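You operate a simulated robot arm through the tools that you are given. There is no shell and no other tool. Be economical: measure what you need, move in short steps, check, and stop when the job is done.

Carry out the task below with a simulated two-armed robot. There is one attempt and no reset: what you move stays moved.

Task
Pick up the cordial bottle from the hand-over bay with one hand, pass it to the other hand and put it on the clear part of the steel stand. Set down upright: cordial bottle.

It is judged by the outcome, as a careful person would: the job done as asked, and still so three seconds after it is handed in. It fails if anything else is knocked over, pushed out of place, dropped, spilled or broken.

Robot
Two 7-joint arms with two-finger parallel grippers on one trunk, on a base that drives. Base frame: it is fixed to the floor where the robot stands at the start and does not move with it; the origin is under the middle of the robot, x ahead of it, y to its left, z up. Readings come in mm, degrees, newtons and seconds.
The left shoulder is at the start at [70, 163, 1170], the right one opposite. With the tool pointing down near the work surface each hand reaches from about 400 to 880 mm from the robot's upright axis, wherever it stands, measured 20 degrees to its own side. Places, roughly: clear part of the steel stand [4500, -1700, 800]. Payload 3.43 kg a hand.
The tool frame of a hand sits at the grasp point between the pads (the TCP): z along the fingers, y along the line on which they close. The tips reach 34 mm beyond it. The gripper opens to 128 mm. The fingers are 24 mm wide and 12 mm thick; the gripper's body (48 by 130 mm) begins 96 mm behind the TCP.
Orientation is told as [roll, pitch, yaw] about the base's x, y, z axes, in that order, counted from this pose: with the fingers straight down and closing along the base's y, the tool's x points along the base's -x, its y along +y and its z along -z.

Tools
- The arms move only by the tool send_rows. It takes "left_plan", "right_plan" or both (then of equal length, played together; a hand with none holds still); each is a list of rows, each a list of 3 entries, a list of its own where there are three numbers: the turn, a rotation vector about the tool's x, y, z in degrees, then the shift along the tool's x, y, z in mm, then the opening, from 0 (shut) to 1 (fully open). In form: [[[rx, ry, rz], [x, y, z], claw], ...]. A call has 1 to 12 rows; each row is the pose to reach, as a shift and turn from the pose commanded when the call began, along the tool's axes at that moment. Rows are played at 5 a second. More than 50 mm and 8.6 degrees between two rows, or a gripper value outside its range, and nothing of the call is played. A pose out of reach is approached as far as the arm can. The call stops where the force on the tool passes 40 N (or 10 N more than at its start, if that is more) or the arm is blocked; 0.2 s more then pass. The fingers move at their own pace (about 153 mm/s each) and stop on an object; they squeeze with about 22 N. The grip force told is the motor's: it shows also when the fingers shut on nothing. Time passes only in rows, and 0.2 s behind the last, so rows that repeat a pose let the fingers close. The reply holds the time, the measured pose of the TCP, the force on the tool along the base axes, the opening and the grip force, in the units named above and with some noise, with the torque about the TCP (base axes, N m) and any sound that the robot's microphone picked up.
- Cameras (640 x 400 px; columns grow to the right, rows downward): "scene" is now at [141.2, -19.9, 1411.4]; the picture's right is [-0.21, -0.98, 0.00], its down [-0.45, 0.10, -0.89] and it looks along [0.87, -0.19, -0.46] (base axes); focal length 275 px, centre (320, 200). "left" rides on the left gripper at [76, 11, -160] in its tool frame; the picture's right is [-0.15, 0.99, 0.00], its down [-0.88, -0.13, -0.46] and it looks along [-0.45, -0.07, 0.89] (tool axes); focal length 234 px, centre (320, 200). "right" rides on the right gripper at [76, -11, -160] in its tool frame; the picture's right is [0.15, 0.99, 0.00], its down [-0.88, 0.13, -0.46] and it looks along [-0.45, 0.07, 0.89] (tool axes); focal length 234 px, centre (320, 200). There is no depth. A picture from a camera that has moved, and an enlarged one, comes with that camera's place and axes in the base frame and with its lens.
- capture(camera): a new picture of that camera. No time passes.
- lift_body(by): slides the trunk up (or, below 0, down) by that many mm; the arms and the scene camera ride with it, the base frame stays. It gives what a move gives, with no picture.
- roll_base(legs): drives the robot by 1 to 6 legs, each [ahead, left, turn to the left] in mm, mm and degrees, along the robot's own axes; the way and the turn of a leg run together, so that a leg with both is an arc; at most 1500 mm and 180 degrees a leg. The arms and the cameras ride along, it lands a little off, and it stops where it bumps. It gives what a move gives.
- pan_tilt(pan, tilt): turns the head with the scene camera to pan (to the left, within 86 degrees either way) and tilt (down, from -29 to 69), counted from straight ahead of the robot. It gives what a move gives.
- zoom(camera, box): a new picture of the part [left, top, right, bottom] of that camera's present view, enlarged. No time passes.
- sign_off(): hands the job in; it is judged then, once.

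Work in short steps. Places have to be worked out from the pictures, the camera data and where the tool is seen: move nearer, look again, correct. Check each grasp and each placing, and mend what went wrong. You have 120 turns and 100 pictures in all, those below and enlarged ones among them. Open the grippers and draw the arms clear of the work before you hand the job in, unless the task says otherwise; then end with one line.

The tools are called after "Call:" by a JSON object that holds its "method" and its "body". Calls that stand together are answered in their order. send_rows: Moves the arms, as the interface text tells. Its arguments: {"type":"object","properties":{"left_plan":{"type":"array","items":{"type":"array"}},"right_plan":{"type":"array","items":{"type":"array"}}},"required":[]} The other tools are called the same way: lift_body (by) slides the trunk up or down; roll_base (legs) drives the base; pan_tilt (pan, tilt) turns the head that bears the scene camera; capture (camera) takes a picture; zoom (camera, box) takes an enlarged picture of a part of a camera's view; sign_off () hands the job in.

At the start:

```text
t: 0.0
left_tool_pos: [553.5, 77.1, 1157.2]
left_orientation: [-0.1, -0.1, 0.1]
left_ft_force: [0.2, 0.1, 0.0]
left_wrist_torque: [0.03, 0.0, 0.01]
left_opening: 127.7
left_gripper_force: 0.1
right_tool_pos: [426.0, -297.8, 1240.9]
right_orientation: [-0.1, -0.1, 0.0]
right_ft_force: [0.2, 0.4, 1.0]
right_wrist_torque: [0.0, 0.0, 0.01]
right_opening: 127.9
right_gripper_force: 0.0
trunk travel left (down, up): [-650.0, 290.0]
robot x, y, heading: [-0.2, 2.7, 0.0]
head pan, tilt: [-12.2, 27.2]
```

scene: 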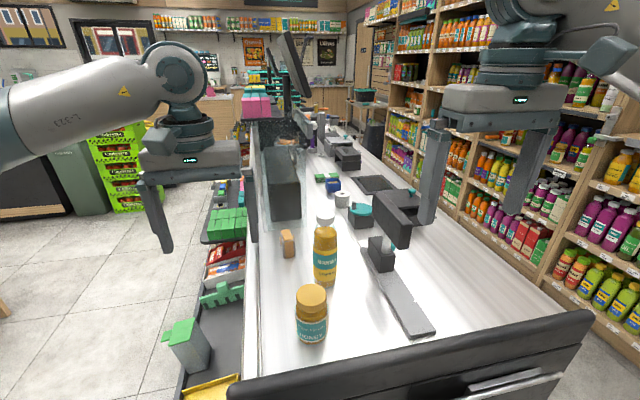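
right: 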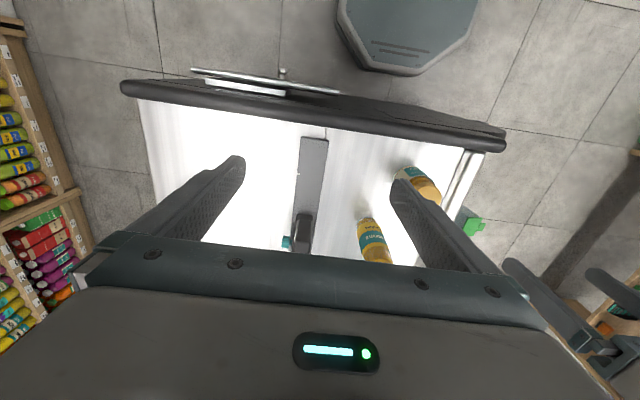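
left: 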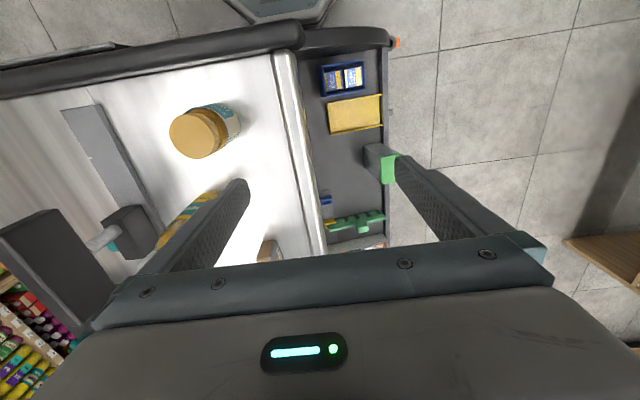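

The picture shows a jar and a yellow bottle on the counter; I zoom in to read the labels and find the hand-over bay.

Call:
{"method": "zoom", "body": {"camera": "scene", "box": [240, 160, 440, 360]}}

Call:
{"method": "zoom", "body": {"camera": "scene", "box": [240, 20, 400, 220]}}

```text
2.00 times, centred on (340, 260) of scene
camera zoom: at [141.2, -19.9, 1411.4], right [-0.21, -0.98, 0.0], down [-0.45, 0.1, -0.89], along [0.87, -0.19, -0.46], focal length 549 px, centre (280, 80)
```

zoom: 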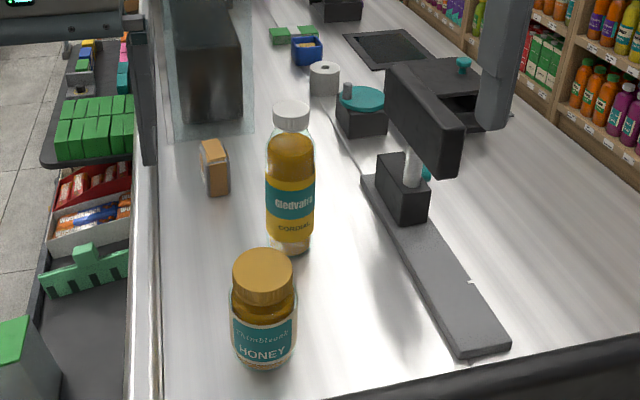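

```text
2.00 times, centred on (320, 120) of scene
camera zoom: at [141.2, -19.9, 1411.4], right [-0.21, -0.98, 0.0], down [-0.45, 0.1, -0.89], along [0.87, -0.19, -0.46], focal length 549 px, centre (320, 360)
```

zoom: 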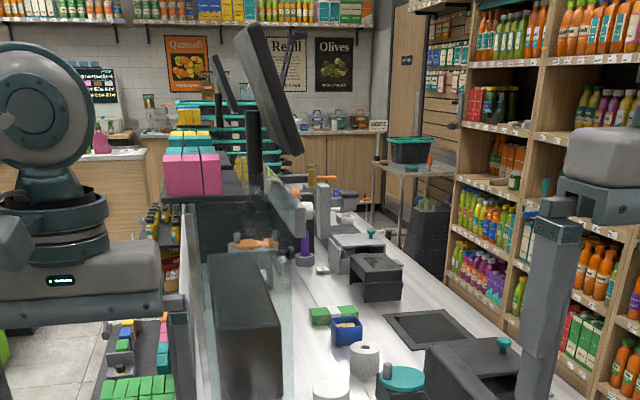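

The bottle labelled "Cordial" stands at about [664, -146], roughly 195 mm tall with its top near z = 1095. I bring the right hand over it, still high, and move the left hand aside.

Call:
{"method": "send_rows", "body": {"right_plan": [[[0, 0, 0], [-34, 22, 9], 1], [[0, 0, 0], [-68, 44, 18], 1], [[0, 0, 0], [-102, 66, 27], 1], [[0, 0, 0], [-136, 88, 36], 1], [[0, 0, 0], [-170, 110, 45], 1], [[0, 0, 0], [-204, 131, 53], 1], [[0, 0, 0], [-238, 152, 61], 1]], "left_plan": [[[0, 0, 0], [10, 20, 0], 1], [[0, 0, 0], [20, 40, 0], 1], [[0, 0, 0], [30, 60, 0], 1], [[0, 0, 0], [40, 80, 0], 1], [[0, 0, 0], [50, 100, 0], 1], [[0, 0, 0], [60, 120, 0], 1], [[0, 0, 0], [70, 140, 0], 1]]}}

Call:
{"method": "capture", "body": {"camera": "right"}}

Call:
{"method": "capture", "body": {"camera": "scene"}}

```text
t: 1.6
left_tool_pos: [484.3, 221.2, 1157.5]
left_orientation: [-0.1, 0.1, 0.1]
left_ft_force: [0.6, 0.5, -1.0]
left_wrist_torque: [-0.06, 0.02, -0.01]
left_opening: 128.2
left_gripper_force: 0.1
right_tool_pos: [666.2, -143.8, 1179.2]
right_orientation: [0.0, 0.0, 0.0]
right_ft_force: [-0.3, 0.2, -0.1]
right_wrist_torque: [-0.04, 0.02, 0.0]
right_opening: 128.1
right_gripper_force: 0.0
trunk travel left (down, up): [-650.0, 290.0]
robot x, y, heading: [-0.8, 0.7, 0.2]
head pan, tilt: [-12.2, 27.2]
```

```text
94 pictures are left
camera right: at [590.4, -155.2, 1339.2], right [-0.15, 0.99, 0.0], down [0.88, 0.13, 0.45], along [0.45, 0.07, -0.89], focal length 234 px, centre (320, 200)
```

right: 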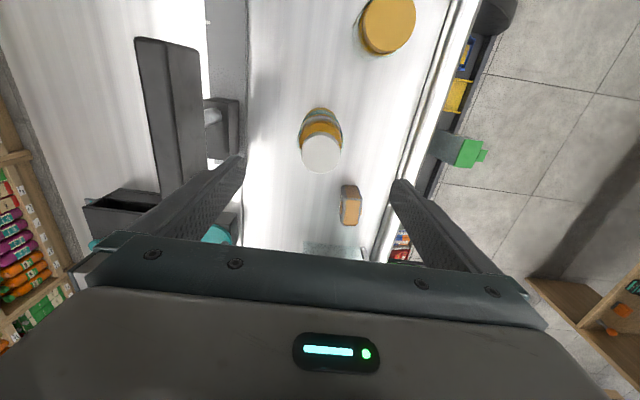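

```text
93 pictures are left
camera scene: at [142.0, -16.9, 1411.3], right [-0.21, -0.98, 0.0], down [-0.45, 0.09, -0.89], along [0.87, -0.19, -0.46], focal length 275 px, centre (320, 200)
```

scene: 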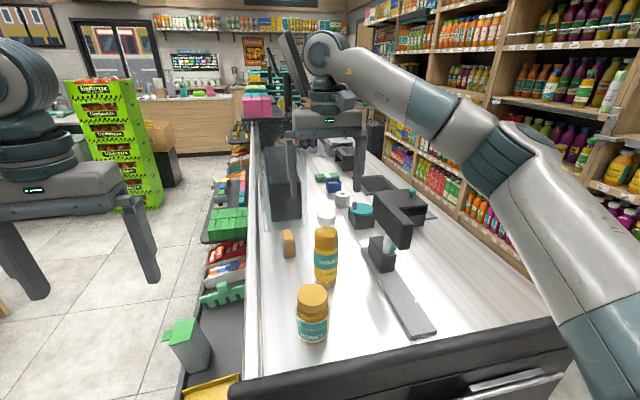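

From both views the bottle is at about [662, -145] with free space on both sides. I lower the right hand so the pads sit on the upper body (TCP z about 1040).

Call:
{"method": "send_rows", "body": {"right_plan": [[[0, 0, 0], [4, -1, 35], 1], [[0, 0, 0], [4, -1, 70], 1], [[0, 0, 0], [4, -1, 100], 1], [[0, 0, 0], [4, -1, 125], 1], [[0, 0, 0], [4, -1, 139], 1]]}}

Call:
{"method": "capture", "body": {"camera": "right"}}

Call:
{"method": "zoom", "body": {"camera": "scene", "box": [240, 120, 440, 340]}}

```text
t: 2.8
left_tool_pos: [484.2, 219.7, 1158.7]
left_orientation: [0.0, 0.0, 0.0]
left_ft_force: [0.5, 0.4, -0.1]
left_wrist_torque: [0.03, -0.01, 0.02]
left_opening: 128.0
left_gripper_force: 0.0
right_tool_pos: [661.5, -148.3, 1041.2]
right_orientation: [0.0, 0.0, 0.0]
right_ft_force: [-0.8, -0.2, -0.7]
right_wrist_torque: [0.02, 0.0, -0.02]
right_opening: 127.8
right_gripper_force: 0.0
trunk travel left (down, up): [-650.0, 290.0]
robot x, y, heading: [0.7, 0.5, -0.0]
head pan, tilt: [-12.2, 27.2]
```

```text
92 pictures are left
camera right: at [583.9, -160.1, 1199.7], right [-0.15, 0.99, 0.0], down [0.88, 0.13, 0.46], along [0.45, 0.07, -0.89], focal length 234 px, centre (320, 200)
```

right: 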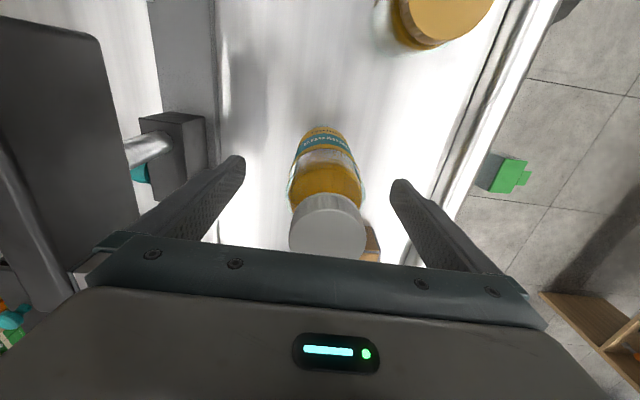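

```text
1.82 times, centred on (340, 230) of scene
camera zoom: at [141.3, -19.8, 1411.4], right [-0.21, -0.98, 0.0], down [-0.45, 0.1, -0.89], along [0.87, -0.19, -0.46], focal length 500 px, centre (284, 146)
```

zoom: 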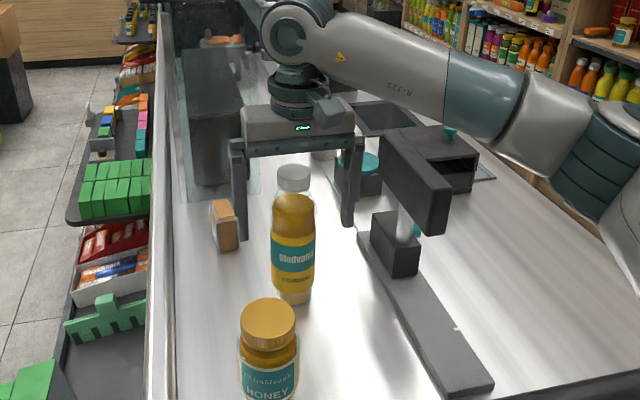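

The bottle is between the pads, with its cap reading a few mm nearer than the TCP. I shift about 5 mm toward the robot and close.

Call:
{"method": "send_rows", "body": {"right_plan": [[[0, 0, 0], [5, 2, 0], 1], [[0, 0, 0], [5, 2, 0], 0.6], [[0, 0, 0], [5, 2, 0], 0], [[0, 0, 0], [5, 2, 0], 0], [[0, 0, 0], [5, 2, 0], 0]]}}

```text
t: 4.0
left_tool_pos: [483.6, 219.7, 1157.7]
left_orientation: [0.0, 0.0, 0.1]
left_ft_force: [0.3, 0.2, 0.0]
left_wrist_torque: [-0.01, -0.01, -0.01]
left_opening: 128.1
left_gripper_force: 0.0
right_tool_pos: [655.2, -145.3, 1040.5]
right_orientation: [0.1, 0.1, 0.1]
right_ft_force: [0.6, 2.1, 1.9]
right_wrist_torque: [0.06, -0.04, 0.02]
right_opening: 59.7
right_gripper_force: 21.9
trunk travel left (down, up): [-650.0, 290.0]
robot x, y, heading: [2.0, -2.8, 0.1]
head pan, tilt: [-12.2, 27.2]
```

The fingers stopped at about 60 mm with full grip force, so the bottle is held. I lift straight up and check.

Call:
{"method": "send_rows", "body": {"right_plan": [[[0, 0, 0], [0, 0, -15], 0], [[0, 0, 0], [0, 0, -45], 0], [[0, 0, 0], [0, 0, -85], 0], [[0, 0, 0], [0, 0, -130], 0], [[0, 0, 0], [0, 0, -175], 0], [[0, 0, 0], [0, 0, -215], 0], [[0, 0, 0], [0, 0, -250], 0]]}}

Call:
{"method": "capture", "body": {"camera": "scene"}}

Call:
{"method": "capture", "body": {"camera": "right"}}

```text
t: 5.6
left_tool_pos: [482.6, 221.9, 1158.0]
left_orientation: [-0.1, 0.0, 0.1]
left_ft_force: [0.4, -0.1, 0.1]
left_wrist_torque: [-0.02, -0.02, 0.02]
left_opening: 127.8
left_gripper_force: 0.0
right_tool_pos: [654.4, -144.1, 1290.7]
right_orientation: [0.0, -0.1, 0.0]
right_ft_force: [-0.5, 0.3, -4.6]
right_wrist_torque: [0.01, -0.02, 0.01]
right_opening: 59.8
right_gripper_force: 22.0
trunk travel left (down, up): [-650.0, 290.0]
robot x, y, heading: [2.3, -6.0, -0.2]
head pan, tilt: [-12.2, 27.2]
```

```text
90 pictures are left
camera scene: at [140.4, -18.7, 1411.4], right [-0.21, -0.98, 0.0], down [-0.45, 0.1, -0.89], along [0.87, -0.19, -0.46], focal length 275 px, centre (320, 200)
```

scene: 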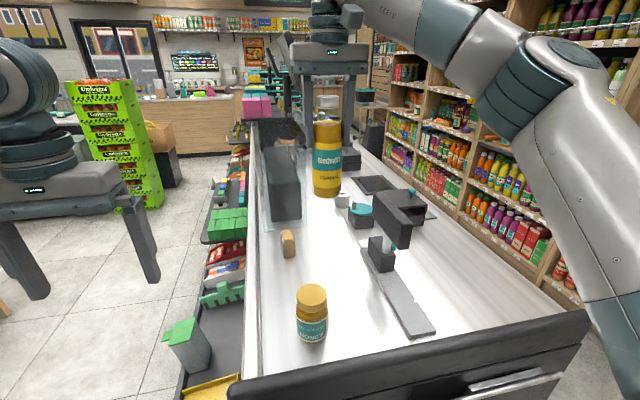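

```text
89 pictures are left
camera right: at [578.3, -156.6, 1450.0], right [-0.15, 0.99, 0.0], down [0.88, 0.13, 0.46], along [0.45, 0.07, -0.89], focal length 234 px, centre (320, 200)
```

right: 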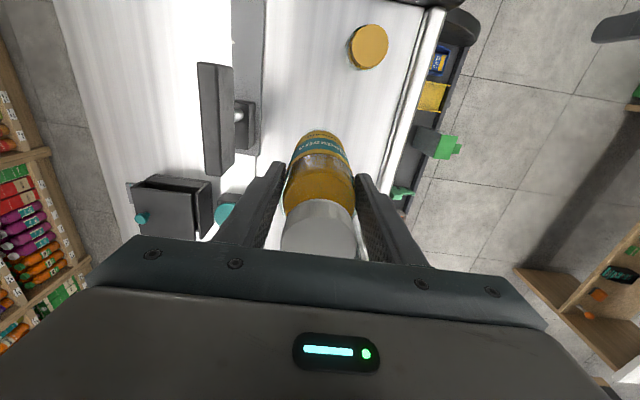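

The bottle hangs upright in the right hand (about 0.47 kg), with its base about 140 mm below that TCP. I bring it toward the middle and tilt the left hand to point forward and 40° down, ready to take the lower body.

Call:
{"method": "send_rows", "body": {"right_plan": [[[0, 0, 0], [9, 17, 0], 0], [[0, 0, 0], [18, 34, 0], 0], [[0, 0, 0], [27, 51, 0], 0], [[0, 0, 0], [36, 69, 0], 0], [[0, 0, 0], [45, 87, 0], 0], [[0, 0, 0], [54, 104, 0], 0], [[0, 0, 0], [54, 104, 0], 0]], "left_plan": [[[0, -8.3, 0], [7, -8, -22], 1], [[0, -16.6, 0], [14, -16, -44], 1], [[0, -25, 0], [21, -24, -66], 1], [[0, -33.3, 0], [28, -32, -88], 1], [[0, -41.6, 0], [35, -40, -110], 1], [[0, -50, 0], [40, -50, -130], 1], [[0, -50, 0], [40, -50, -130], 1]]}}

Call:
{"method": "capture", "body": {"camera": "scene"}}

Call:
{"method": "capture", "body": {"camera": "left"}}

```text
t: 7.2
left_tool_pos: [443.2, 168.9, 1286.0]
left_orientation: [0.1, -50.1, 0.0]
left_ft_force: [0.4, 0.3, 0.5]
left_wrist_torque: [-0.01, 0.0, -0.01]
left_opening: 127.7
left_gripper_force: 0.0
right_tool_pos: [602.3, -42.0, 1290.6]
right_orientation: [-0.1, 0.1, 0.1]
right_ft_force: [0.2, -0.8, -5.7]
right_wrist_torque: [0.0, 0.05, 0.0]
right_opening: 59.8
right_gripper_force: 21.5
trunk travel left (down, up): [-650.0, 290.0]
robot x, y, heading: [0.7, -2.2, 0.1]
head pan, tilt: [-12.2, 27.2]
```

```text
88 pictures are left
camera scene: at [142.5, -19.8, 1411.2], right [-0.21, -0.98, 0.0], down [-0.45, 0.1, -0.89], along [0.87, -0.19, -0.46], focal length 275 px, centre (320, 200)
```

scene: 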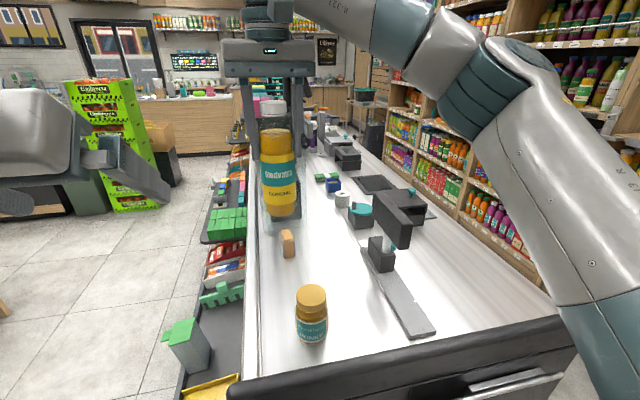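

```text
87 pictures are left
camera left: at [272.3, 180.8, 1330.7], right [0.09, 0.99, 0.11], down [0.22, -0.13, 0.97], along [0.97, -0.07, -0.23], focal length 234 px, centre (320, 200)
```

left: 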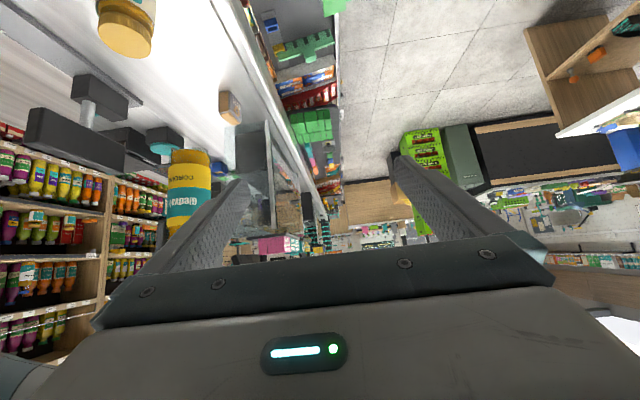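

Bottle base is near z 1152 and the axis at [602, -42]. I swing the left hand sideways to a stand-off in front of the bottle, about 150 mm back along the approach.

Call:
{"method": "send_rows", "body": {"left_plan": [[[0, 0, 0], [-6, -42, 6], 1], [[0, 0, 0], [-12, -84, 12], 1], [[0, 0, 0], [-18, -126, 18], 1], [[0, 0, 0], [-25, -168, 24], 1], [[0, 0, 0], [-32, -211, 30], 1], [[0, 0, 0], [-32, -211, 30], 1]]}}

Call:
{"method": "capture", "body": {"camera": "left"}}

Call:
{"method": "capture", "body": {"camera": "scene"}}

```text
t: 8.6
left_tool_pos: [487.7, -43.5, 1291.6]
left_orientation: [0.0, -50.0, 0.3]
left_ft_force: [-0.4, 0.5, 0.3]
left_wrist_torque: [-0.03, 0.01, -0.01]
left_opening: 128.0
left_gripper_force: 0.1
right_tool_pos: [601.3, -41.7, 1290.3]
right_orientation: [0.0, -0.1, 0.0]
right_ft_force: [0.5, 0.0, -6.0]
right_wrist_torque: [-0.02, 0.01, -0.03]
right_opening: 59.7
right_gripper_force: 22.4
trunk travel left (down, up): [-650.0, 290.0]
robot x, y, heading: [0.7, -1.4, -0.0]
head pan, tilt: [-12.2, 27.2]
```

```text
86 pictures are left
camera left: at [317.4, -31.1, 1336.6], right [0.09, 0.99, 0.11], down [0.22, -0.13, 0.97], along [0.97, -0.07, -0.23], focal length 234 px, centre (320, 200)
```

left: 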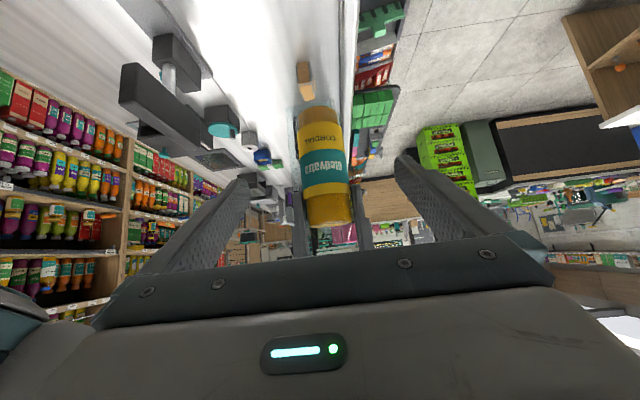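

```text
85 pictures are left
camera scene: at [141.7, -18.3, 1411.3], right [-0.21, -0.98, 0.0], down [-0.45, 0.1, -0.89], along [0.87, -0.19, -0.46], focal length 275 px, centre (320, 200)
```

scene: 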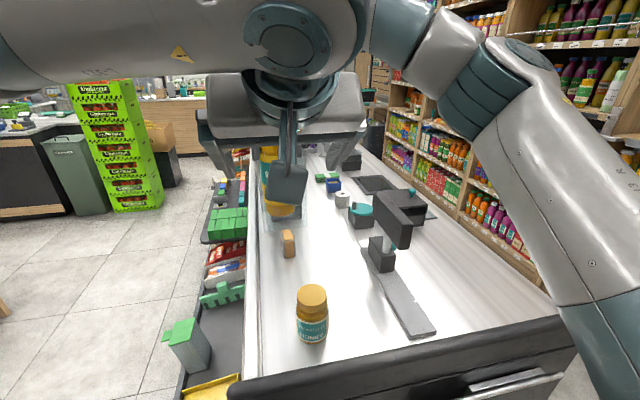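

The bottle is centred between the left fingers and clear of the right fingertips. I advance 148 mm along the tool axis to the lower body.

Call:
{"method": "send_rows", "body": {"left_plan": [[[0, 0, 0], [0, 1, 35], 1], [[0, 0, 0], [0, 1, 70], 1], [[0, 0, 0], [0, 1, 100], 1], [[0, 0, 0], [-1, 1, 125], 1], [[0, 0, 0], [-1, 1, 148], 1], [[0, 0, 0], [-1, 1, 148], 1]]}}

Call:
{"method": "capture", "body": {"camera": "left"}}

Call:
{"method": "capture", "body": {"camera": "right"}}

```text
t: 10.0
left_tool_pos: [601.7, -42.0, 1199.0]
left_orientation: [0.0, -50.0, 0.0]
left_ft_force: [0.1, 0.2, 0.1]
left_wrist_torque: [-0.02, 0.01, -0.04]
left_opening: 128.0
left_gripper_force: 0.1
right_tool_pos: [602.3, -44.0, 1290.6]
right_orientation: [0.0, 0.1, 0.0]
right_ft_force: [-0.4, 0.8, -5.3]
right_wrist_torque: [-0.03, 0.04, 0.01]
right_opening: 59.4
right_gripper_force: 22.1
trunk travel left (down, up): [-650.0, 290.0]
robot x, y, heading: [-0.3, 1.1, 0.1]
head pan, tilt: [-12.2, 27.2]
```

```text
84 pictures are left
camera left: at [430.3, -29.8, 1244.0], right [0.09, 0.99, 0.11], down [0.22, -0.13, 0.97], along [0.97, -0.07, -0.23], focal length 234 px, centre (320, 200)
```

left: 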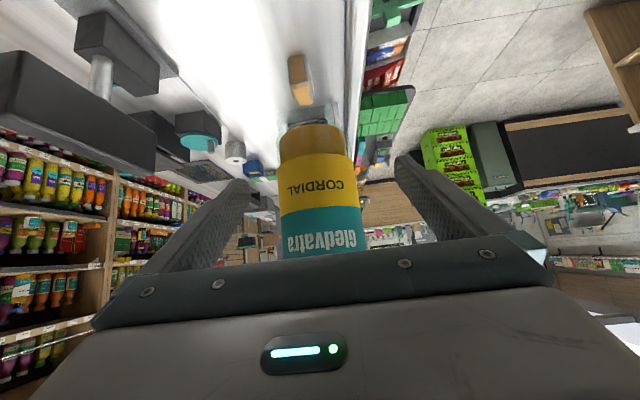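

```text
83 pictures are left
camera right: at [526.1, -55.3, 1449.6], right [-0.15, 0.99, 0.0], down [0.88, 0.13, 0.46], along [0.45, 0.07, -0.89], focal length 234 px, centre (320, 200)
```

right: 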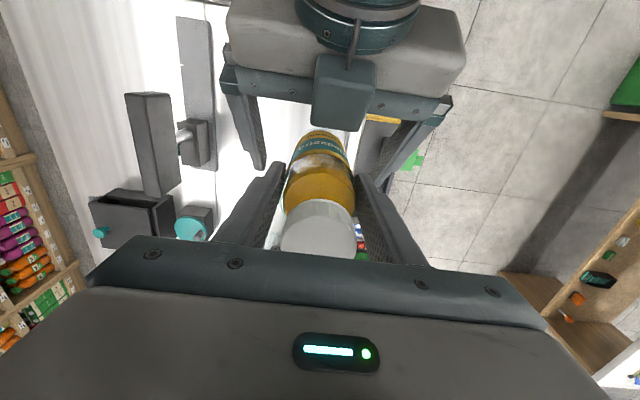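

Left fingers straddle the lower body with no contact force. I close the left hand while the right keeps holding.

Call:
{"method": "send_rows", "body": {"left_plan": [[[0, 0, 0], [0, 0, 0], 0.6], [[0, 0, 0], [0, 0, 0], 0], [[0, 0, 0], [0, 0, 0], 0], [[0, 0, 0], [0, 0, 0], 0]]}}

Call:
{"method": "capture", "body": {"camera": "left"}}

```text
t: 11.0
left_tool_pos: [600.5, -42.3, 1198.7]
left_orientation: [0.0, -50.0, 0.0]
left_ft_force: [3.0, -12.7, 0.7]
left_wrist_torque: [0.57, 0.11, -0.02]
left_opening: 59.3
left_gripper_force: 22.0
right_tool_pos: [601.1, -42.5, 1288.1]
right_orientation: [0.2, -0.1, 0.1]
right_ft_force: [-3.5, 12.4, -4.3]
right_wrist_torque: [0.61, 0.21, 0.04]
right_opening: 59.5
right_gripper_force: 22.0
trunk travel left (down, up): [-650.0, 290.0]
robot x, y, heading: [-1.9, 1.8, 0.1]
head pan, tilt: [-12.2, 27.2]
```

```text
82 pictures are left
camera left: at [430.3, -29.9, 1244.0], right [0.09, 0.99, 0.11], down [0.22, -0.13, 0.97], along [0.97, -0.07, -0.23], focal length 234 px, centre (320, 200)
```

left: 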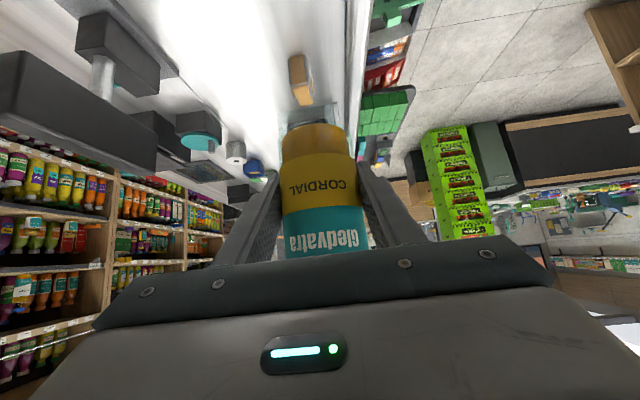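

Both hands grip at 22 N with a 12 N sideways conflict. I ease the left hand 1.5 mm the way it is being pushed before opening the right.

Call:
{"method": "send_rows", "body": {"left_plan": [[[0, 0, 0], [0, -1.5, 0], 0], [[0, 0, 0], [0, -1.5, 0], 0]]}}

```text
t: 11.6
left_tool_pos: [601.8, -43.5, 1198.6]
left_orientation: [0.1, -50.0, -0.1]
left_ft_force: [-1.1, -10.2, 2.3]
left_wrist_torque: [0.55, -0.19, -0.31]
left_opening: 59.6
left_gripper_force: 22.4
right_tool_pos: [602.7, -42.8, 1289.6]
right_orientation: [0.0, 0.0, 0.0]
right_ft_force: [1.2, 11.6, -7.8]
right_wrist_torque: [0.43, 0.06, 0.34]
right_opening: 59.6
right_gripper_force: 21.3
trunk travel left (down, up): [-650.0, 290.0]
robot x, y, heading: [-1.1, 3.1, 0.2]
head pan, tilt: [-12.2, 27.2]
```

The conflict is small, so I release with the right hand in gentle steps, the left holding still.

Call:
{"method": "send_rows", "body": {"right_plan": [[[0, 0, 0], [0, 0, 0], 0.55], [[0, 0, 0], [0, 0, 0], 0.7], [[0, 0, 0], [0, 0, 0], 1], [[0, 0, 0], [0, 0, 0], 1]]}}

Call:
{"method": "capture", "body": {"camera": "right"}}

```text
t: 12.6
left_tool_pos: [601.8, -42.8, 1197.5]
left_orientation: [0.0, -50.0, 0.1]
left_ft_force: [-0.5, 2.4, -0.4]
left_wrist_torque: [-0.15, -0.01, 0.0]
left_opening: 59.2
left_gripper_force: 21.8
right_tool_pos: [601.7, -44.6, 1290.7]
right_orientation: [0.0, 0.1, 0.0]
right_ft_force: [-0.2, 0.2, -0.2]
right_wrist_torque: [0.0, 0.02, 0.01]
right_opening: 128.1
right_gripper_force: 0.0
trunk travel left (down, up): [-650.0, 290.0]
robot x, y, heading: [0.4, 5.3, 0.2]
head pan, tilt: [-12.2, 27.2]
```

```text
81 pictures are left
camera right: at [526.6, -55.1, 1449.5], right [-0.15, 0.99, 0.0], down [0.88, 0.13, 0.46], along [0.45, 0.07, -0.89], focal length 234 px, centre (320, 200)
```

right: 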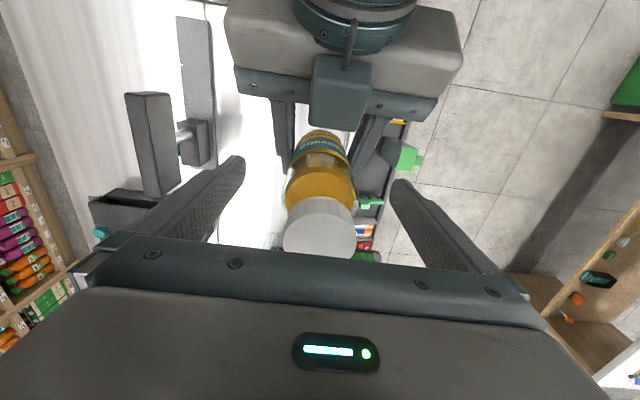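

The right hand is open and the bottle stays in the left. I draw the right hand straight up off the bottle, then to the right.

Call:
{"method": "send_rows", "body": {"right_plan": [[[0, 0, 0], [0, 0, -35], 1], [[0, 0, 0], [0, 0, -75], 1], [[0, 0, 0], [0, 0, -115], 1], [[0, 0, 0], [0, 0, -140], 1], [[0, 0, 0], [20, -40, -140], 1], [[0, 0, 0], [40, -85, -140], 1], [[0, 0, 0], [60, -130, -140], 1], [[0, 0, 0], [80, -175, -140], 1], [[0, 0, 0], [100, -215, -130], 1]]}}

Call:
{"method": "capture", "body": {"camera": "scene"}}

Call:
{"method": "capture", "body": {"camera": "left"}}

```text
t: 14.6
left_tool_pos: [601.2, -45.7, 1198.1]
left_orientation: [0.1, -50.0, -0.1]
left_ft_force: [-0.3, 0.2, -0.3]
left_wrist_torque: [-0.16, 0.03, 0.0]
left_opening: 59.2
left_gripper_force: 22.6
right_tool_pos: [501.8, -259.1, 1421.7]
right_orientation: [0.2, 0.0, -0.1]
right_ft_force: [0.1, -1.0, 0.4]
right_wrist_torque: [0.06, 0.01, 0.02]
right_opening: 128.1
right_gripper_force: 0.1
trunk travel left (down, up): [-650.0, 290.0]
robot x, y, heading: [0.1, 2.6, -0.1]
head pan, tilt: [-12.2, 27.2]
```

```text
80 pictures are left
camera scene: at [141.3, -23.0, 1411.3], right [-0.21, -0.98, 0.0], down [-0.45, 0.1, -0.89], along [0.87, -0.19, -0.46], focal length 275 px, centre (320, 200)
```

scene: 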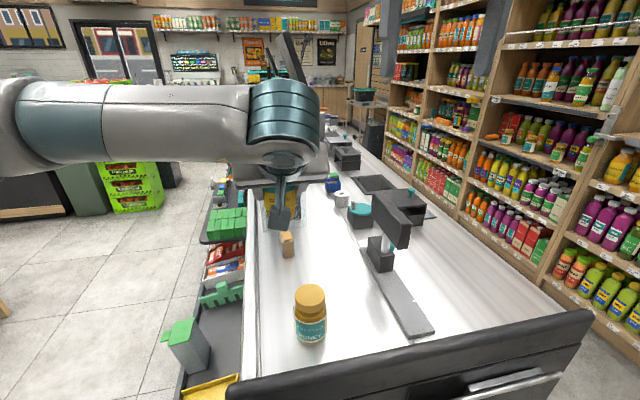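

```text
79 pictures are left
camera left: at [430.3, -33.9, 1243.3], right [0.09, 0.99, 0.11], down [0.22, -0.13, 0.97], along [0.97, -0.07, -0.23], focal length 234 px, centre (320, 200)
```

left: 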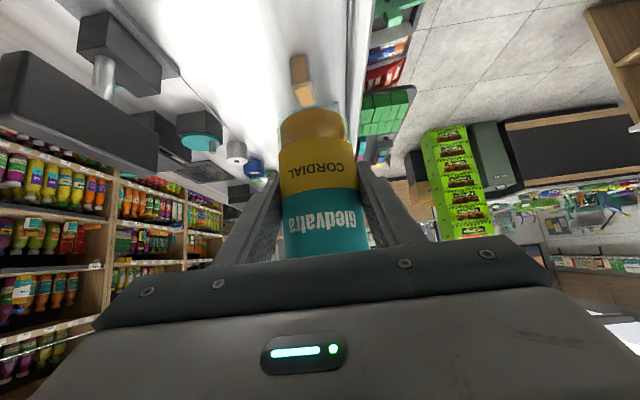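

The label in the left view has moved about 15 px since the release, so the bottle may have slid a little. I hold still and look again to see whether it creeps.

Call:
{"method": "send_rows", "body": {"left_plan": [[[0, 0, 0], [0, 0, 0], 0], [[0, 0, 0], [0, 0, 0], 0], [[0, 0, 0], [0, 0, 0], 0], [[0, 0, 0], [0, 0, 0], 0], [[0, 0, 0], [0, 0, 0], 0]]}}

Call:
{"method": "capture", "body": {"camera": "left"}}

Call:
{"method": "capture", "body": {"camera": "right"}}

```text
t: 15.8
left_tool_pos: [603.1, -43.4, 1198.0]
left_orientation: [0.0, -50.1, 0.1]
left_ft_force: [-0.2, -0.5, -0.4]
left_wrist_torque: [0.14, 0.02, 0.02]
left_opening: 59.4
left_gripper_force: 22.1
right_tool_pos: [503.5, -255.4, 1421.8]
right_orientation: [0.0, -0.1, 0.0]
right_ft_force: [0.3, 0.7, 0.1]
right_wrist_torque: [-0.01, -0.02, 0.01]
right_opening: 128.2
right_gripper_force: 0.0
trunk travel left (down, up): [-650.0, 290.0]
robot x, y, heading: [-1.9, -3.0, 0.1]
head pan, tilt: [-12.2, 27.2]
```

```text
78 pictures are left
camera left: at [430.9, -31.1, 1243.3], right [0.09, 0.99, 0.11], down [0.22, -0.13, 0.97], along [0.97, -0.07, -0.23], focal length 234 px, centre (320, 200)
```

left: 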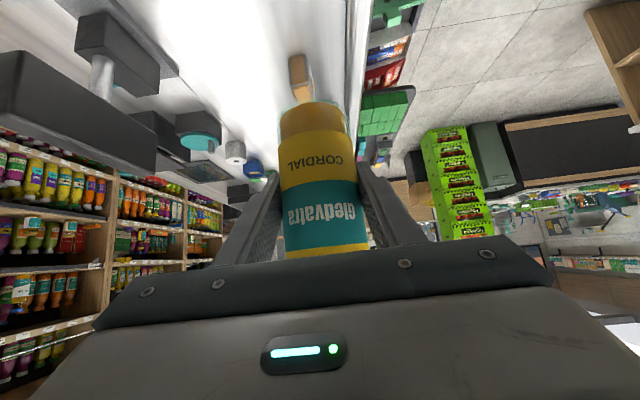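

```text
77 pictures are left
camera right: at [426.8, -267.2, 1581.6], right [-0.15, 0.99, 0.0], down [0.88, 0.13, 0.46], along [0.45, 0.07, -0.89], focal length 234 px, centre (320, 200)
```

right: 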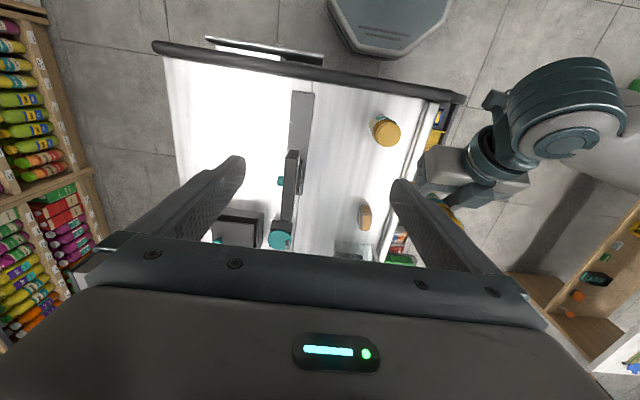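

The bottle is creeping down through the left fingers (about 4–5 mm/s), so the left hand can't carry it over the long drive, while the right top grip was stable. I retrace the path with the right hand and take it back from above now; the pass to the left will be done beside the stand.

Call:
{"method": "send_rows", "body": {"right_plan": [[[0, 0, 0], [-20, 43, 0], 1], [[0, 0, 0], [-40, 86, 0], 1], [[0, 0, 0], [-60, 129, 0], 1], [[0, 0, 0], [-80, 172, 0], 1], [[0, 0, 0], [-99, 213, 0], 1], [[0, 0, 0], [-99, 213, 45], 1], [[0, 0, 0], [-99, 213, 90], 1], [[0, 0, 0], [-99, 213, 125], 1], [[0, 0, 0], [-99, 213, 138], 1], [[0, 0, 0], [-99, 213, 138], 0.5], [[0, 0, 0], [-99, 213, 138], 0], [[0, 0, 0], [-99, 213, 138], 0]]}}

Call:
{"method": "capture", "body": {"camera": "left"}}

Call:
{"method": "capture", "body": {"camera": "right"}}

```text
t: 18.4
left_tool_pos: [601.7, -43.9, 1198.2]
left_orientation: [-0.1, -50.0, 0.0]
left_ft_force: [-0.6, -17.6, -0.6]
left_wrist_torque: [1.09, 0.07, -0.16]
left_opening: 59.3
left_gripper_force: 21.9
right_tool_pos: [601.0, -45.2, 1281.4]
right_orientation: [0.2, 0.0, 0.0]
right_ft_force: [1.5, 18.1, 0.0]
right_wrist_torque: [0.46, -0.08, 0.15]
right_opening: 59.8
right_gripper_force: 22.2
trunk travel left (down, up): [-650.0, 290.0]
robot x, y, heading: [0.5, -1.5, 0.1]
head pan, tilt: [-12.2, 27.2]
```

```text
76 pictures are left
camera left: at [430.5, -32.0, 1243.3], right [0.1, 0.99, 0.11], down [0.22, -0.13, 0.97], along [0.97, -0.07, -0.23], focal length 234 px, centre (320, 200)
```

left: 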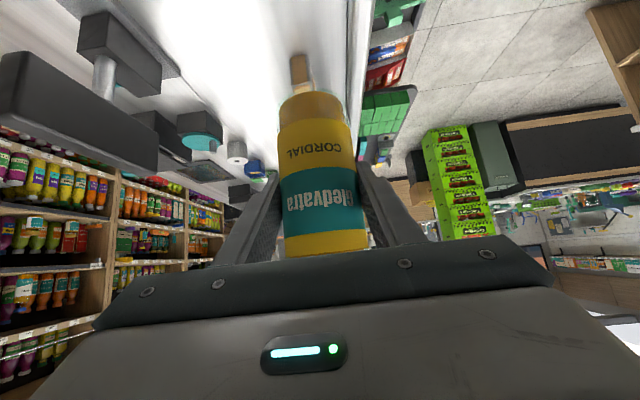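

```text
75 pictures are left
camera right: at [525.9, -57.0, 1441.8], right [-0.15, 0.99, 0.0], down [0.88, 0.13, 0.46], along [0.45, 0.07, -0.89], focal length 234 px, centre (320, 200)
```

right: 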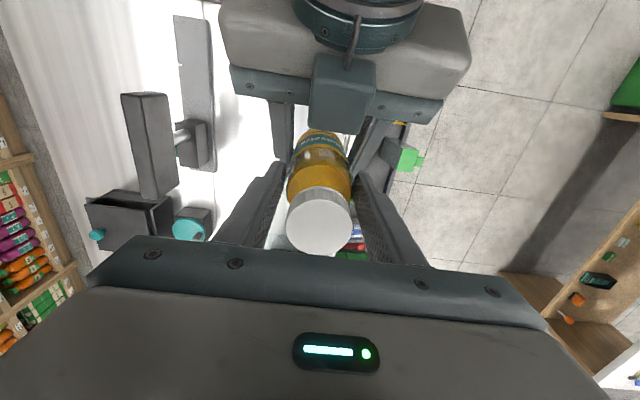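

Both hands hold again and the right grips the upper body. I open the left and back it out along its axis, then watch the right's hold.

Call:
{"method": "send_rows", "body": {"left_plan": [[[0, 0, 0], [0, 0, 0], 0.6], [[0, 0, 0], [0, 0, 0], 1], [[0, 0, 0], [0, 0, 0], 1], [[0, 0, 0], [0, 0, -40], 1], [[0, 0, 0], [0, 0, -85], 1], [[0, 0, 0], [0, 0, -130], 1], [[0, 0, 0], [0, 0, -160], 1], [[0, 0, 0], [0, 45, -160], 1], [[0, 0, 0], [0, 90, -160], 1], [[0, 0, 0], [0, 135, -160], 1], [[0, 0, 0], [0, 180, -160], 1], [[0, 0, 0], [0, 225, -160], 1]]}}

Call:
{"method": "capture", "body": {"camera": "right"}}

Call:
{"method": "zoom", "body": {"camera": "scene", "box": [200, 60, 400, 260]}}

```text
t: 21.0
left_tool_pos: [478.5, 183.7, 1300.9]
left_orientation: [-0.1, -50.0, 0.2]
left_ft_force: [-0.1, 1.0, 0.4]
left_wrist_torque: [-0.03, -0.02, -0.02]
left_opening: 128.3
left_gripper_force: 0.1
right_tool_pos: [601.4, -43.6, 1283.1]
right_orientation: [-0.1, 0.0, 0.0]
right_ft_force: [0.3, 1.0, -0.2]
right_wrist_torque: [-0.05, 0.03, 0.02]
right_opening: 59.6
right_gripper_force: 21.7
trunk travel left (down, up): [-650.0, 290.0]
robot x, y, heading: [3.2, 6.0, 0.2]
head pan, tilt: [-12.2, 27.2]
```

```text
74 pictures are left
camera right: at [525.4, -54.5, 1442.3], right [-0.15, 0.99, 0.0], down [0.88, 0.13, 0.46], along [0.45, 0.07, -0.89], focal length 234 px, centre (320, 200)
```

right: 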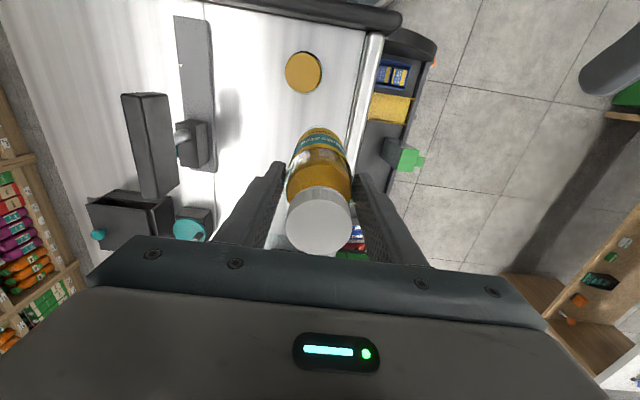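

```text
2.00 times, centred on (300, 160) of scene
camera zoom: at [141.3, -17.2, 1411.4], right [-0.21, -0.98, 0.0], down [-0.45, 0.09, -0.89], along [0.87, -0.19, -0.46], focal length 549 px, centre (360, 280)
```

zoom: 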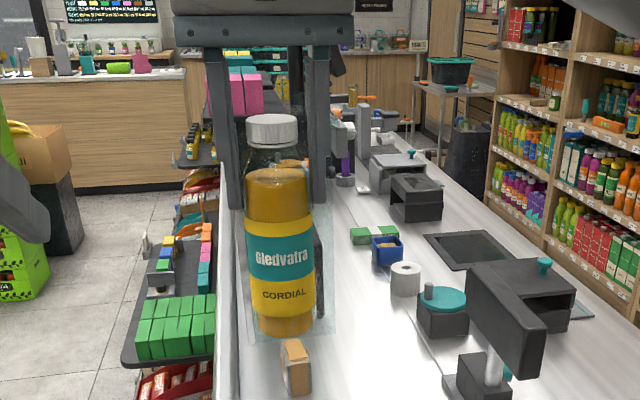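

The right hand holds without slip (cap position unchanged), base about 150 mm below its TCP. Now I survey the route: head to the right and ahead.

Call:
{"method": "pan_tilt", "body": {"pan": -45, "tilt": 25}}

Call:
{"method": "capture", "body": {"camera": "scene"}}

Call:
{"method": "pan_tilt", "body": {"pan": -18, "tilt": 8}}

Call:
{"method": "capture", "body": {"camera": "scene"}}

Call:
{"method": "zoom", "body": {"camera": "scene", "box": [240, 130, 440, 255]}}

Call:
{"method": "pan_tilt", "body": {"pan": 50, "tilt": 20}}

Call:
{"method": "capture", "body": {"camera": "scene"}}

```text
t: 22.0
left_tool_pos: [480.6, 180.6, 1298.9]
left_orientation: [0.0, -49.9, 0.1]
left_ft_force: [0.5, -0.1, -0.9]
left_wrist_torque: [-0.01, -0.01, 0.0]
left_opening: 128.0
left_gripper_force: 0.1
right_tool_pos: [602.2, -45.1, 1282.5]
right_orientation: [-0.1, 0.0, 0.0]
right_ft_force: [0.7, 0.6, -0.1]
right_wrist_torque: [-0.03, 0.03, 0.0]
right_opening: 59.4
right_gripper_force: 21.8
trunk travel left (down, up): [-650.0, 290.0]
robot x, y, heading: [3.2, -1.6, 0.1]
head pan, tilt: [-45.0, 25.0]
```

```text
72 pictures are left
camera scene: at [117.6, -65.3, 1414.8], right [-0.71, -0.71, 0.0], down [-0.3, 0.3, -0.91], along [0.64, -0.64, -0.42], focal length 275 px, centre (320, 200)
```

scene: 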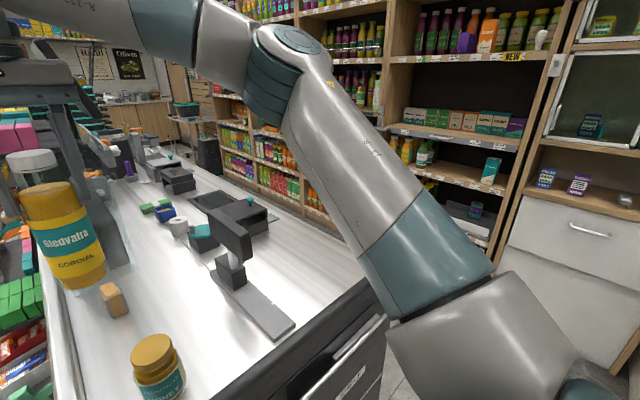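

```text
t: 22.9
left_tool_pos: [481.2, 180.6, 1299.6]
left_orientation: [0.0, -50.1, 0.1]
left_ft_force: [-0.2, 0.6, 0.2]
left_wrist_torque: [0.04, -0.02, 0.01]
left_opening: 127.9
left_gripper_force: 0.0
right_tool_pos: [601.8, -45.1, 1282.2]
right_orientation: [0.0, 0.0, -0.1]
right_ft_force: [0.6, 0.1, -0.3]
right_wrist_torque: [-0.02, 0.05, 0.01]
right_opening: 59.7
right_gripper_force: 21.5
trunk travel left (down, up): [-650.0, 290.0]
robot x, y, heading: [0.9, 1.8, 0.1]
head pan, tilt: [-18.0, 8.0]
```

```text
71 pictures are left
camera scene: at [140.5, -29.3, 1442.3], right [-0.31, -0.95, 0.0], down [-0.13, 0.04, -0.99], along [0.94, -0.31, -0.14], focal length 275 px, centre (320, 200)
```

scene: 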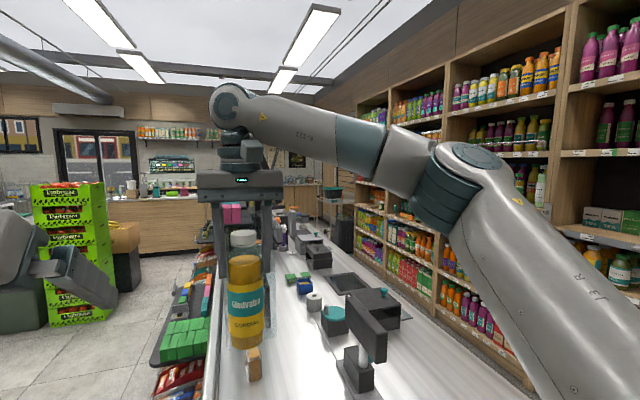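

```text
3.20 times, centred on (340, 192) of scene
camera zoom: at [140.5, -29.3, 1442.3], right [-0.31, -0.95, 0.0], down [-0.13, 0.04, -0.99], along [0.94, -0.31, -0.14], focal length 879 px, centre (256, 224)
```

zoom: 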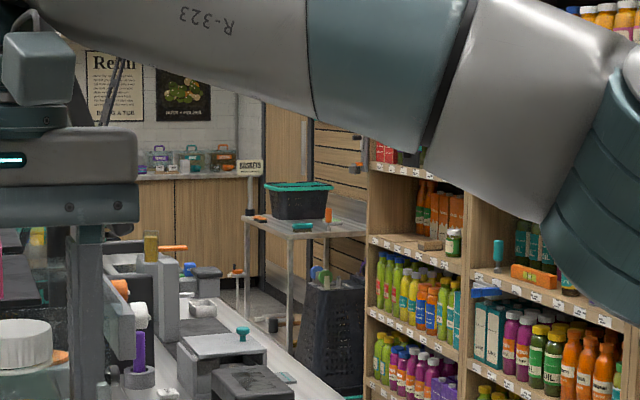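

```text
t: 24.3
left_tool_pos: [480.1, 180.1, 1299.5]
left_orientation: [0.0, -50.1, 0.1]
left_ft_force: [0.1, 0.3, 0.1]
left_wrist_torque: [0.01, 0.04, 0.0]
left_opening: 128.0
left_gripper_force: 0.1
right_tool_pos: [601.6, -46.0, 1282.1]
right_orientation: [0.0, 0.0, 0.0]
right_ft_force: [-0.6, 0.4, 0.9]
right_wrist_torque: [-0.01, 0.06, -0.01]
right_opening: 59.5
right_gripper_force: 21.7
trunk travel left (down, up): [-650.0, 290.0]
robot x, y, heading: [-1.6, -0.1, -0.1]
head pan, tilt: [50.0, 20.0]
```

```text
69 pictures are left
camera scene: at [112.3, 70.8, 1422.9], right [0.77, -0.64, 0.0], down [-0.22, -0.26, -0.94], along [0.6, 0.72, -0.34], focal length 275 px, centre (320, 200)
```

scene: 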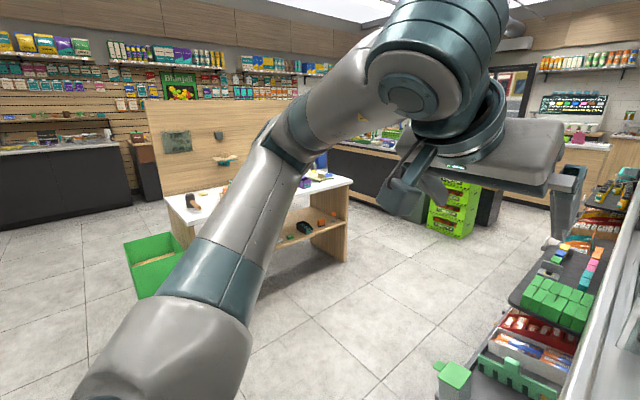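

The stand (with a green-rimmed crate) is at the far end of the right-hand aisle, which looks about 1 m wide between the counter edge (y ≈ -700) and the shelves (y ≈ -1750). I raise the trunk so the bottle clears the card terminal, back off a bit and strafe right part-way.

Call:
{"method": "lift_body", "body": {"by": 200}}

Call:
{"method": "roll_base", "body": {"legs": [[-150, 0, 0], [0, -600, 0]]}}

Call:
{"method": "pan_tilt", "body": {"pan": -50, "tilt": 45}}

Call:
{"method": "capture", "body": {"camera": "scene"}}

Call:
{"method": "capture", "body": {"camera": "right"}}

```text
t: 26.4
left_tool_pos: [480.2, 180.1, 1499.3]
left_orientation: [0.0, -50.1, 0.1]
left_ft_force: [0.4, 0.5, 0.6]
left_wrist_torque: [0.01, -0.03, -0.02]
left_opening: 127.8
left_gripper_force: 0.0
right_tool_pos: [602.6, -46.0, 1481.7]
right_orientation: [0.0, 0.0, 0.0]
right_ft_force: [0.6, -0.2, -6.8]
right_wrist_torque: [-0.02, 0.02, 0.03]
right_opening: 59.6
right_gripper_force: 22.5
trunk travel left (down, up): [-850.0, 90.0]
robot x, y, heading: [-0.0, 1.1, 0.2]
head pan, tilt: [50.0, 20.0]
```

```text
t: 30.8
left_tool_pos: [332.6, -407.7, 1498.3]
left_orientation: [-0.1, -50.0, -0.1]
left_ft_force: [0.2, -0.5, 0.1]
left_wrist_torque: [0.0, 0.0, 0.02]
left_opening: 128.2
left_gripper_force: 0.2
right_tool_pos: [451.6, -635.9, 1482.5]
right_orientation: [-0.1, 0.1, -0.4]
right_ft_force: [0.0, -0.2, -5.1]
right_wrist_torque: [-0.01, 0.03, 0.0]
right_opening: 59.5
right_gripper_force: 21.5
trunk travel left (down, up): [-850.0, 90.0]
robot x, y, heading: [-148.4, -588.2, -0.3]
head pan, tilt: [50.0, 20.0]
```

```text
t: 32.5
left_tool_pos: [331.2, -409.1, 1499.1]
left_orientation: [0.0, -50.1, -0.1]
left_ft_force: [0.4, 0.8, -0.7]
left_wrist_torque: [0.04, 0.03, 0.04]
left_opening: 128.0
left_gripper_force: 0.1
right_tool_pos: [453.4, -637.1, 1483.2]
right_orientation: [0.0, 0.0, -0.4]
right_ft_force: [0.6, 0.2, -5.2]
right_wrist_torque: [0.01, 0.05, -0.02]
right_opening: 59.7
right_gripper_force: 22.1
trunk travel left (down, up): [-850.0, 90.0]
robot x, y, heading: [-146.0, -588.4, -0.1]
head pan, tilt: [-50.0, 45.0]
```

```text
68 pictures are left
camera scene: at [-44.5, -652.0, 1584.2], right [-0.77, -0.64, 0.0], down [-0.45, 0.54, -0.71], along [0.45, -0.54, -0.71], focal length 275 px, centre (320, 200)
```

scene: 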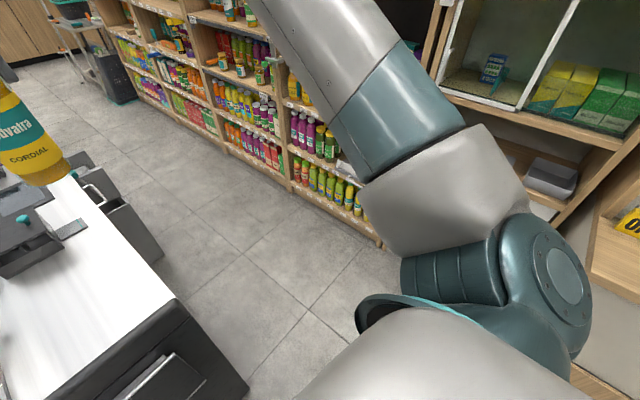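

```text
67 pictures are left
camera right: at [376.7, -648.3, 1642.0], right [-0.14, 0.99, 0.0], down [0.88, 0.13, 0.46], along [0.45, 0.06, -0.89], focal length 234 px, centre (320, 200)
```

right: 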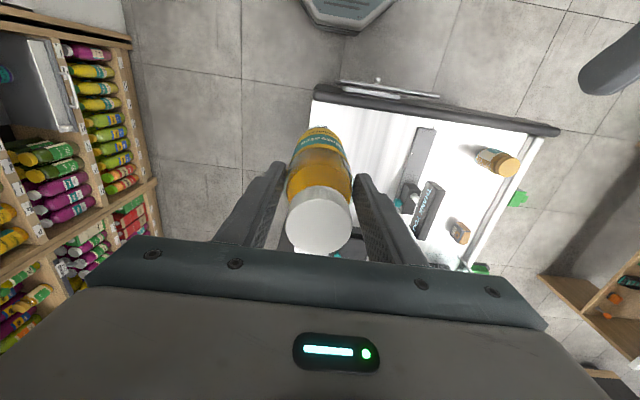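

The aisle is clear: shelf feet at y ≈ -1805, counter edge about -690. I strafe to y ≈ -1180 and check the right-hand margin before driving ahead.

Call:
{"method": "roll_base", "body": {"legs": [[0, -590, 0]]}}

Call:
{"method": "pan_tilt", "body": {"pan": -15, "tilt": 22}}

Call:
{"method": "capture", "body": {"camera": "scene"}}

Call:
{"method": "capture", "body": {"camera": "right"}}

```text
t: 35.8
left_tool_pos: [331.1, -979.9, 1499.5]
left_orientation: [-0.1, -50.0, 0.7]
left_ft_force: [-0.4, -0.1, -0.2]
left_wrist_torque: [-0.01, 0.03, -0.02]
left_opening: 127.9
left_gripper_force: 0.1
right_tool_pos: [455.1, -1206.7, 1483.0]
right_orientation: [-0.2, 0.0, 0.5]
right_ft_force: [0.7, -0.2, -5.8]
right_wrist_torque: [-0.01, 0.01, 0.03]
right_opening: 59.4
right_gripper_force: 21.8
trunk travel left (down, up): [-850.0, 90.0]
robot x, y, heading: [-146.7, -1166.5, 0.5]
head pan, tilt: [-50.0, 45.0]
```

```text
t: 36.8
left_tool_pos: [330.8, -982.0, 1500.1]
left_orientation: [-0.1, -50.0, 0.6]
left_ft_force: [0.6, 0.2, 0.1]
left_wrist_torque: [0.0, 0.0, 0.01]
left_opening: 128.1
left_gripper_force: 0.0
right_tool_pos: [453.7, -1208.2, 1483.0]
right_orientation: [0.0, 0.1, 0.5]
right_ft_force: [-0.3, 0.1, -5.0]
right_wrist_torque: [-0.02, 0.03, -0.02]
right_opening: 59.8
right_gripper_force: 22.0
trunk travel left (down, up): [-850.0, 90.0]
robot x, y, heading: [-149.2, -1169.1, 0.7]
head pan, tilt: [-15.0, 22.0]
```

```text
66 pictures are left
camera scene: at [-5.7, -1191.3, 1619.6], right [-0.25, -0.97, 0.0], down [-0.36, 0.09, -0.93], along [0.9, -0.23, -0.38], focal length 275 px, centre (320, 200)
```

scene: 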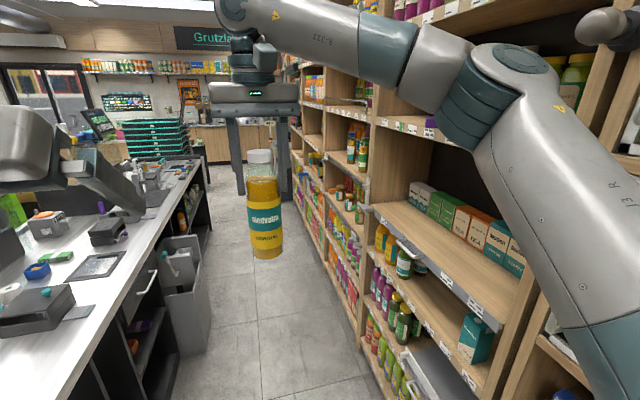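

```text
65 pictures are left
camera right: at [378.4, -1220.4, 1641.8], right [-0.15, 0.99, 0.0], down [0.88, 0.14, 0.45], along [0.45, 0.07, -0.89], focal length 234 px, centre (320, 200)
```

right: 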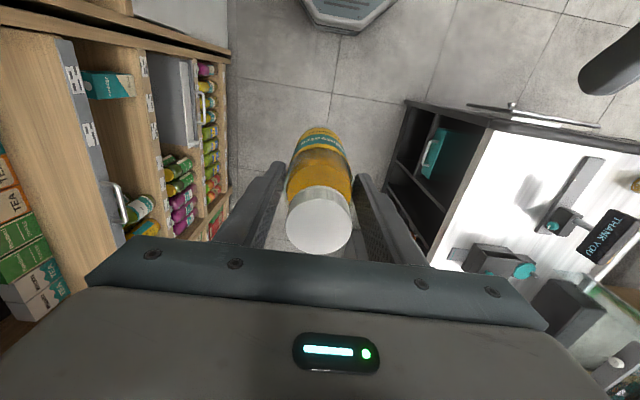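

A bin protrudes from the counter to about y = -820 near x = 1600–1800; shelves stay at -1805. I drive 1500 ahead, easing slightly right and straightening the heading.

Call:
{"method": "roll_base", "body": {"legs": [[0, -25, -0.6], [1300, 0, 0]]}}

Call:
{"method": "capture", "body": {"camera": "scene"}}

Call:
{"method": "capture", "body": {"camera": "right"}}

```text
t: 43.8
left_tool_pos: [1627.5, -1008.0, 1499.7]
left_orientation: [-0.1, -50.0, 0.5]
left_ft_force: [-0.1, 0.4, -0.6]
left_wrist_torque: [-0.02, 0.02, -0.01]
left_opening: 127.7
left_gripper_force: 0.0
right_tool_pos: [1752.4, -1233.5, 1482.9]
right_orientation: [0.0, -0.1, 0.4]
right_ft_force: [0.1, -0.4, -5.7]
right_wrist_torque: [-0.02, 0.02, 0.03]
right_opening: 59.4
right_gripper_force: 22.3
trunk travel left (down, up): [-850.0, 90.0]
robot x, y, heading: [1150.7, -1189.6, 0.3]
head pan, tilt: [-15.0, 22.0]
```

```text
64 pictures are left
camera scene: at [1291.9, -1215.1, 1619.7], right [-0.25, -0.97, 0.0], down [-0.36, 0.09, -0.93], along [0.9, -0.23, -0.37], focal length 275 px, centre (320, 200)
```

scene: 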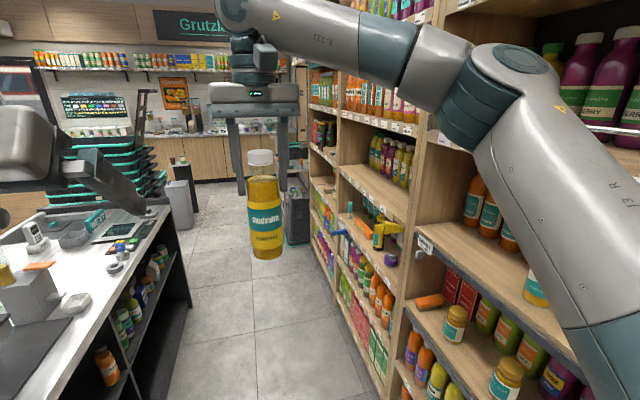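

```text
63 pictures are left
camera right: at [1675.9, -1245.1, 1642.2], right [-0.15, 0.99, 0.0], down [0.88, 0.14, 0.46], along [0.45, 0.07, -0.89], focal length 234 px, centre (320, 200)
```

right: 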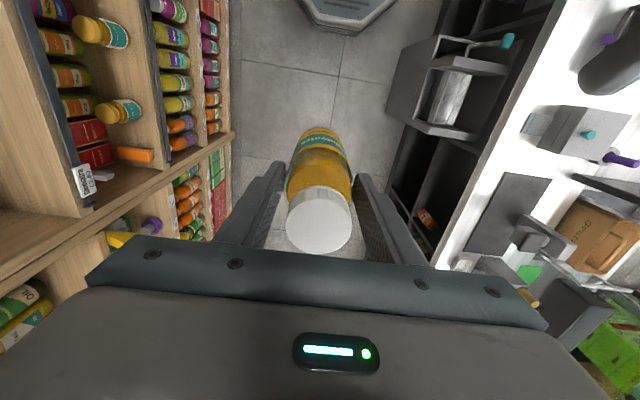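

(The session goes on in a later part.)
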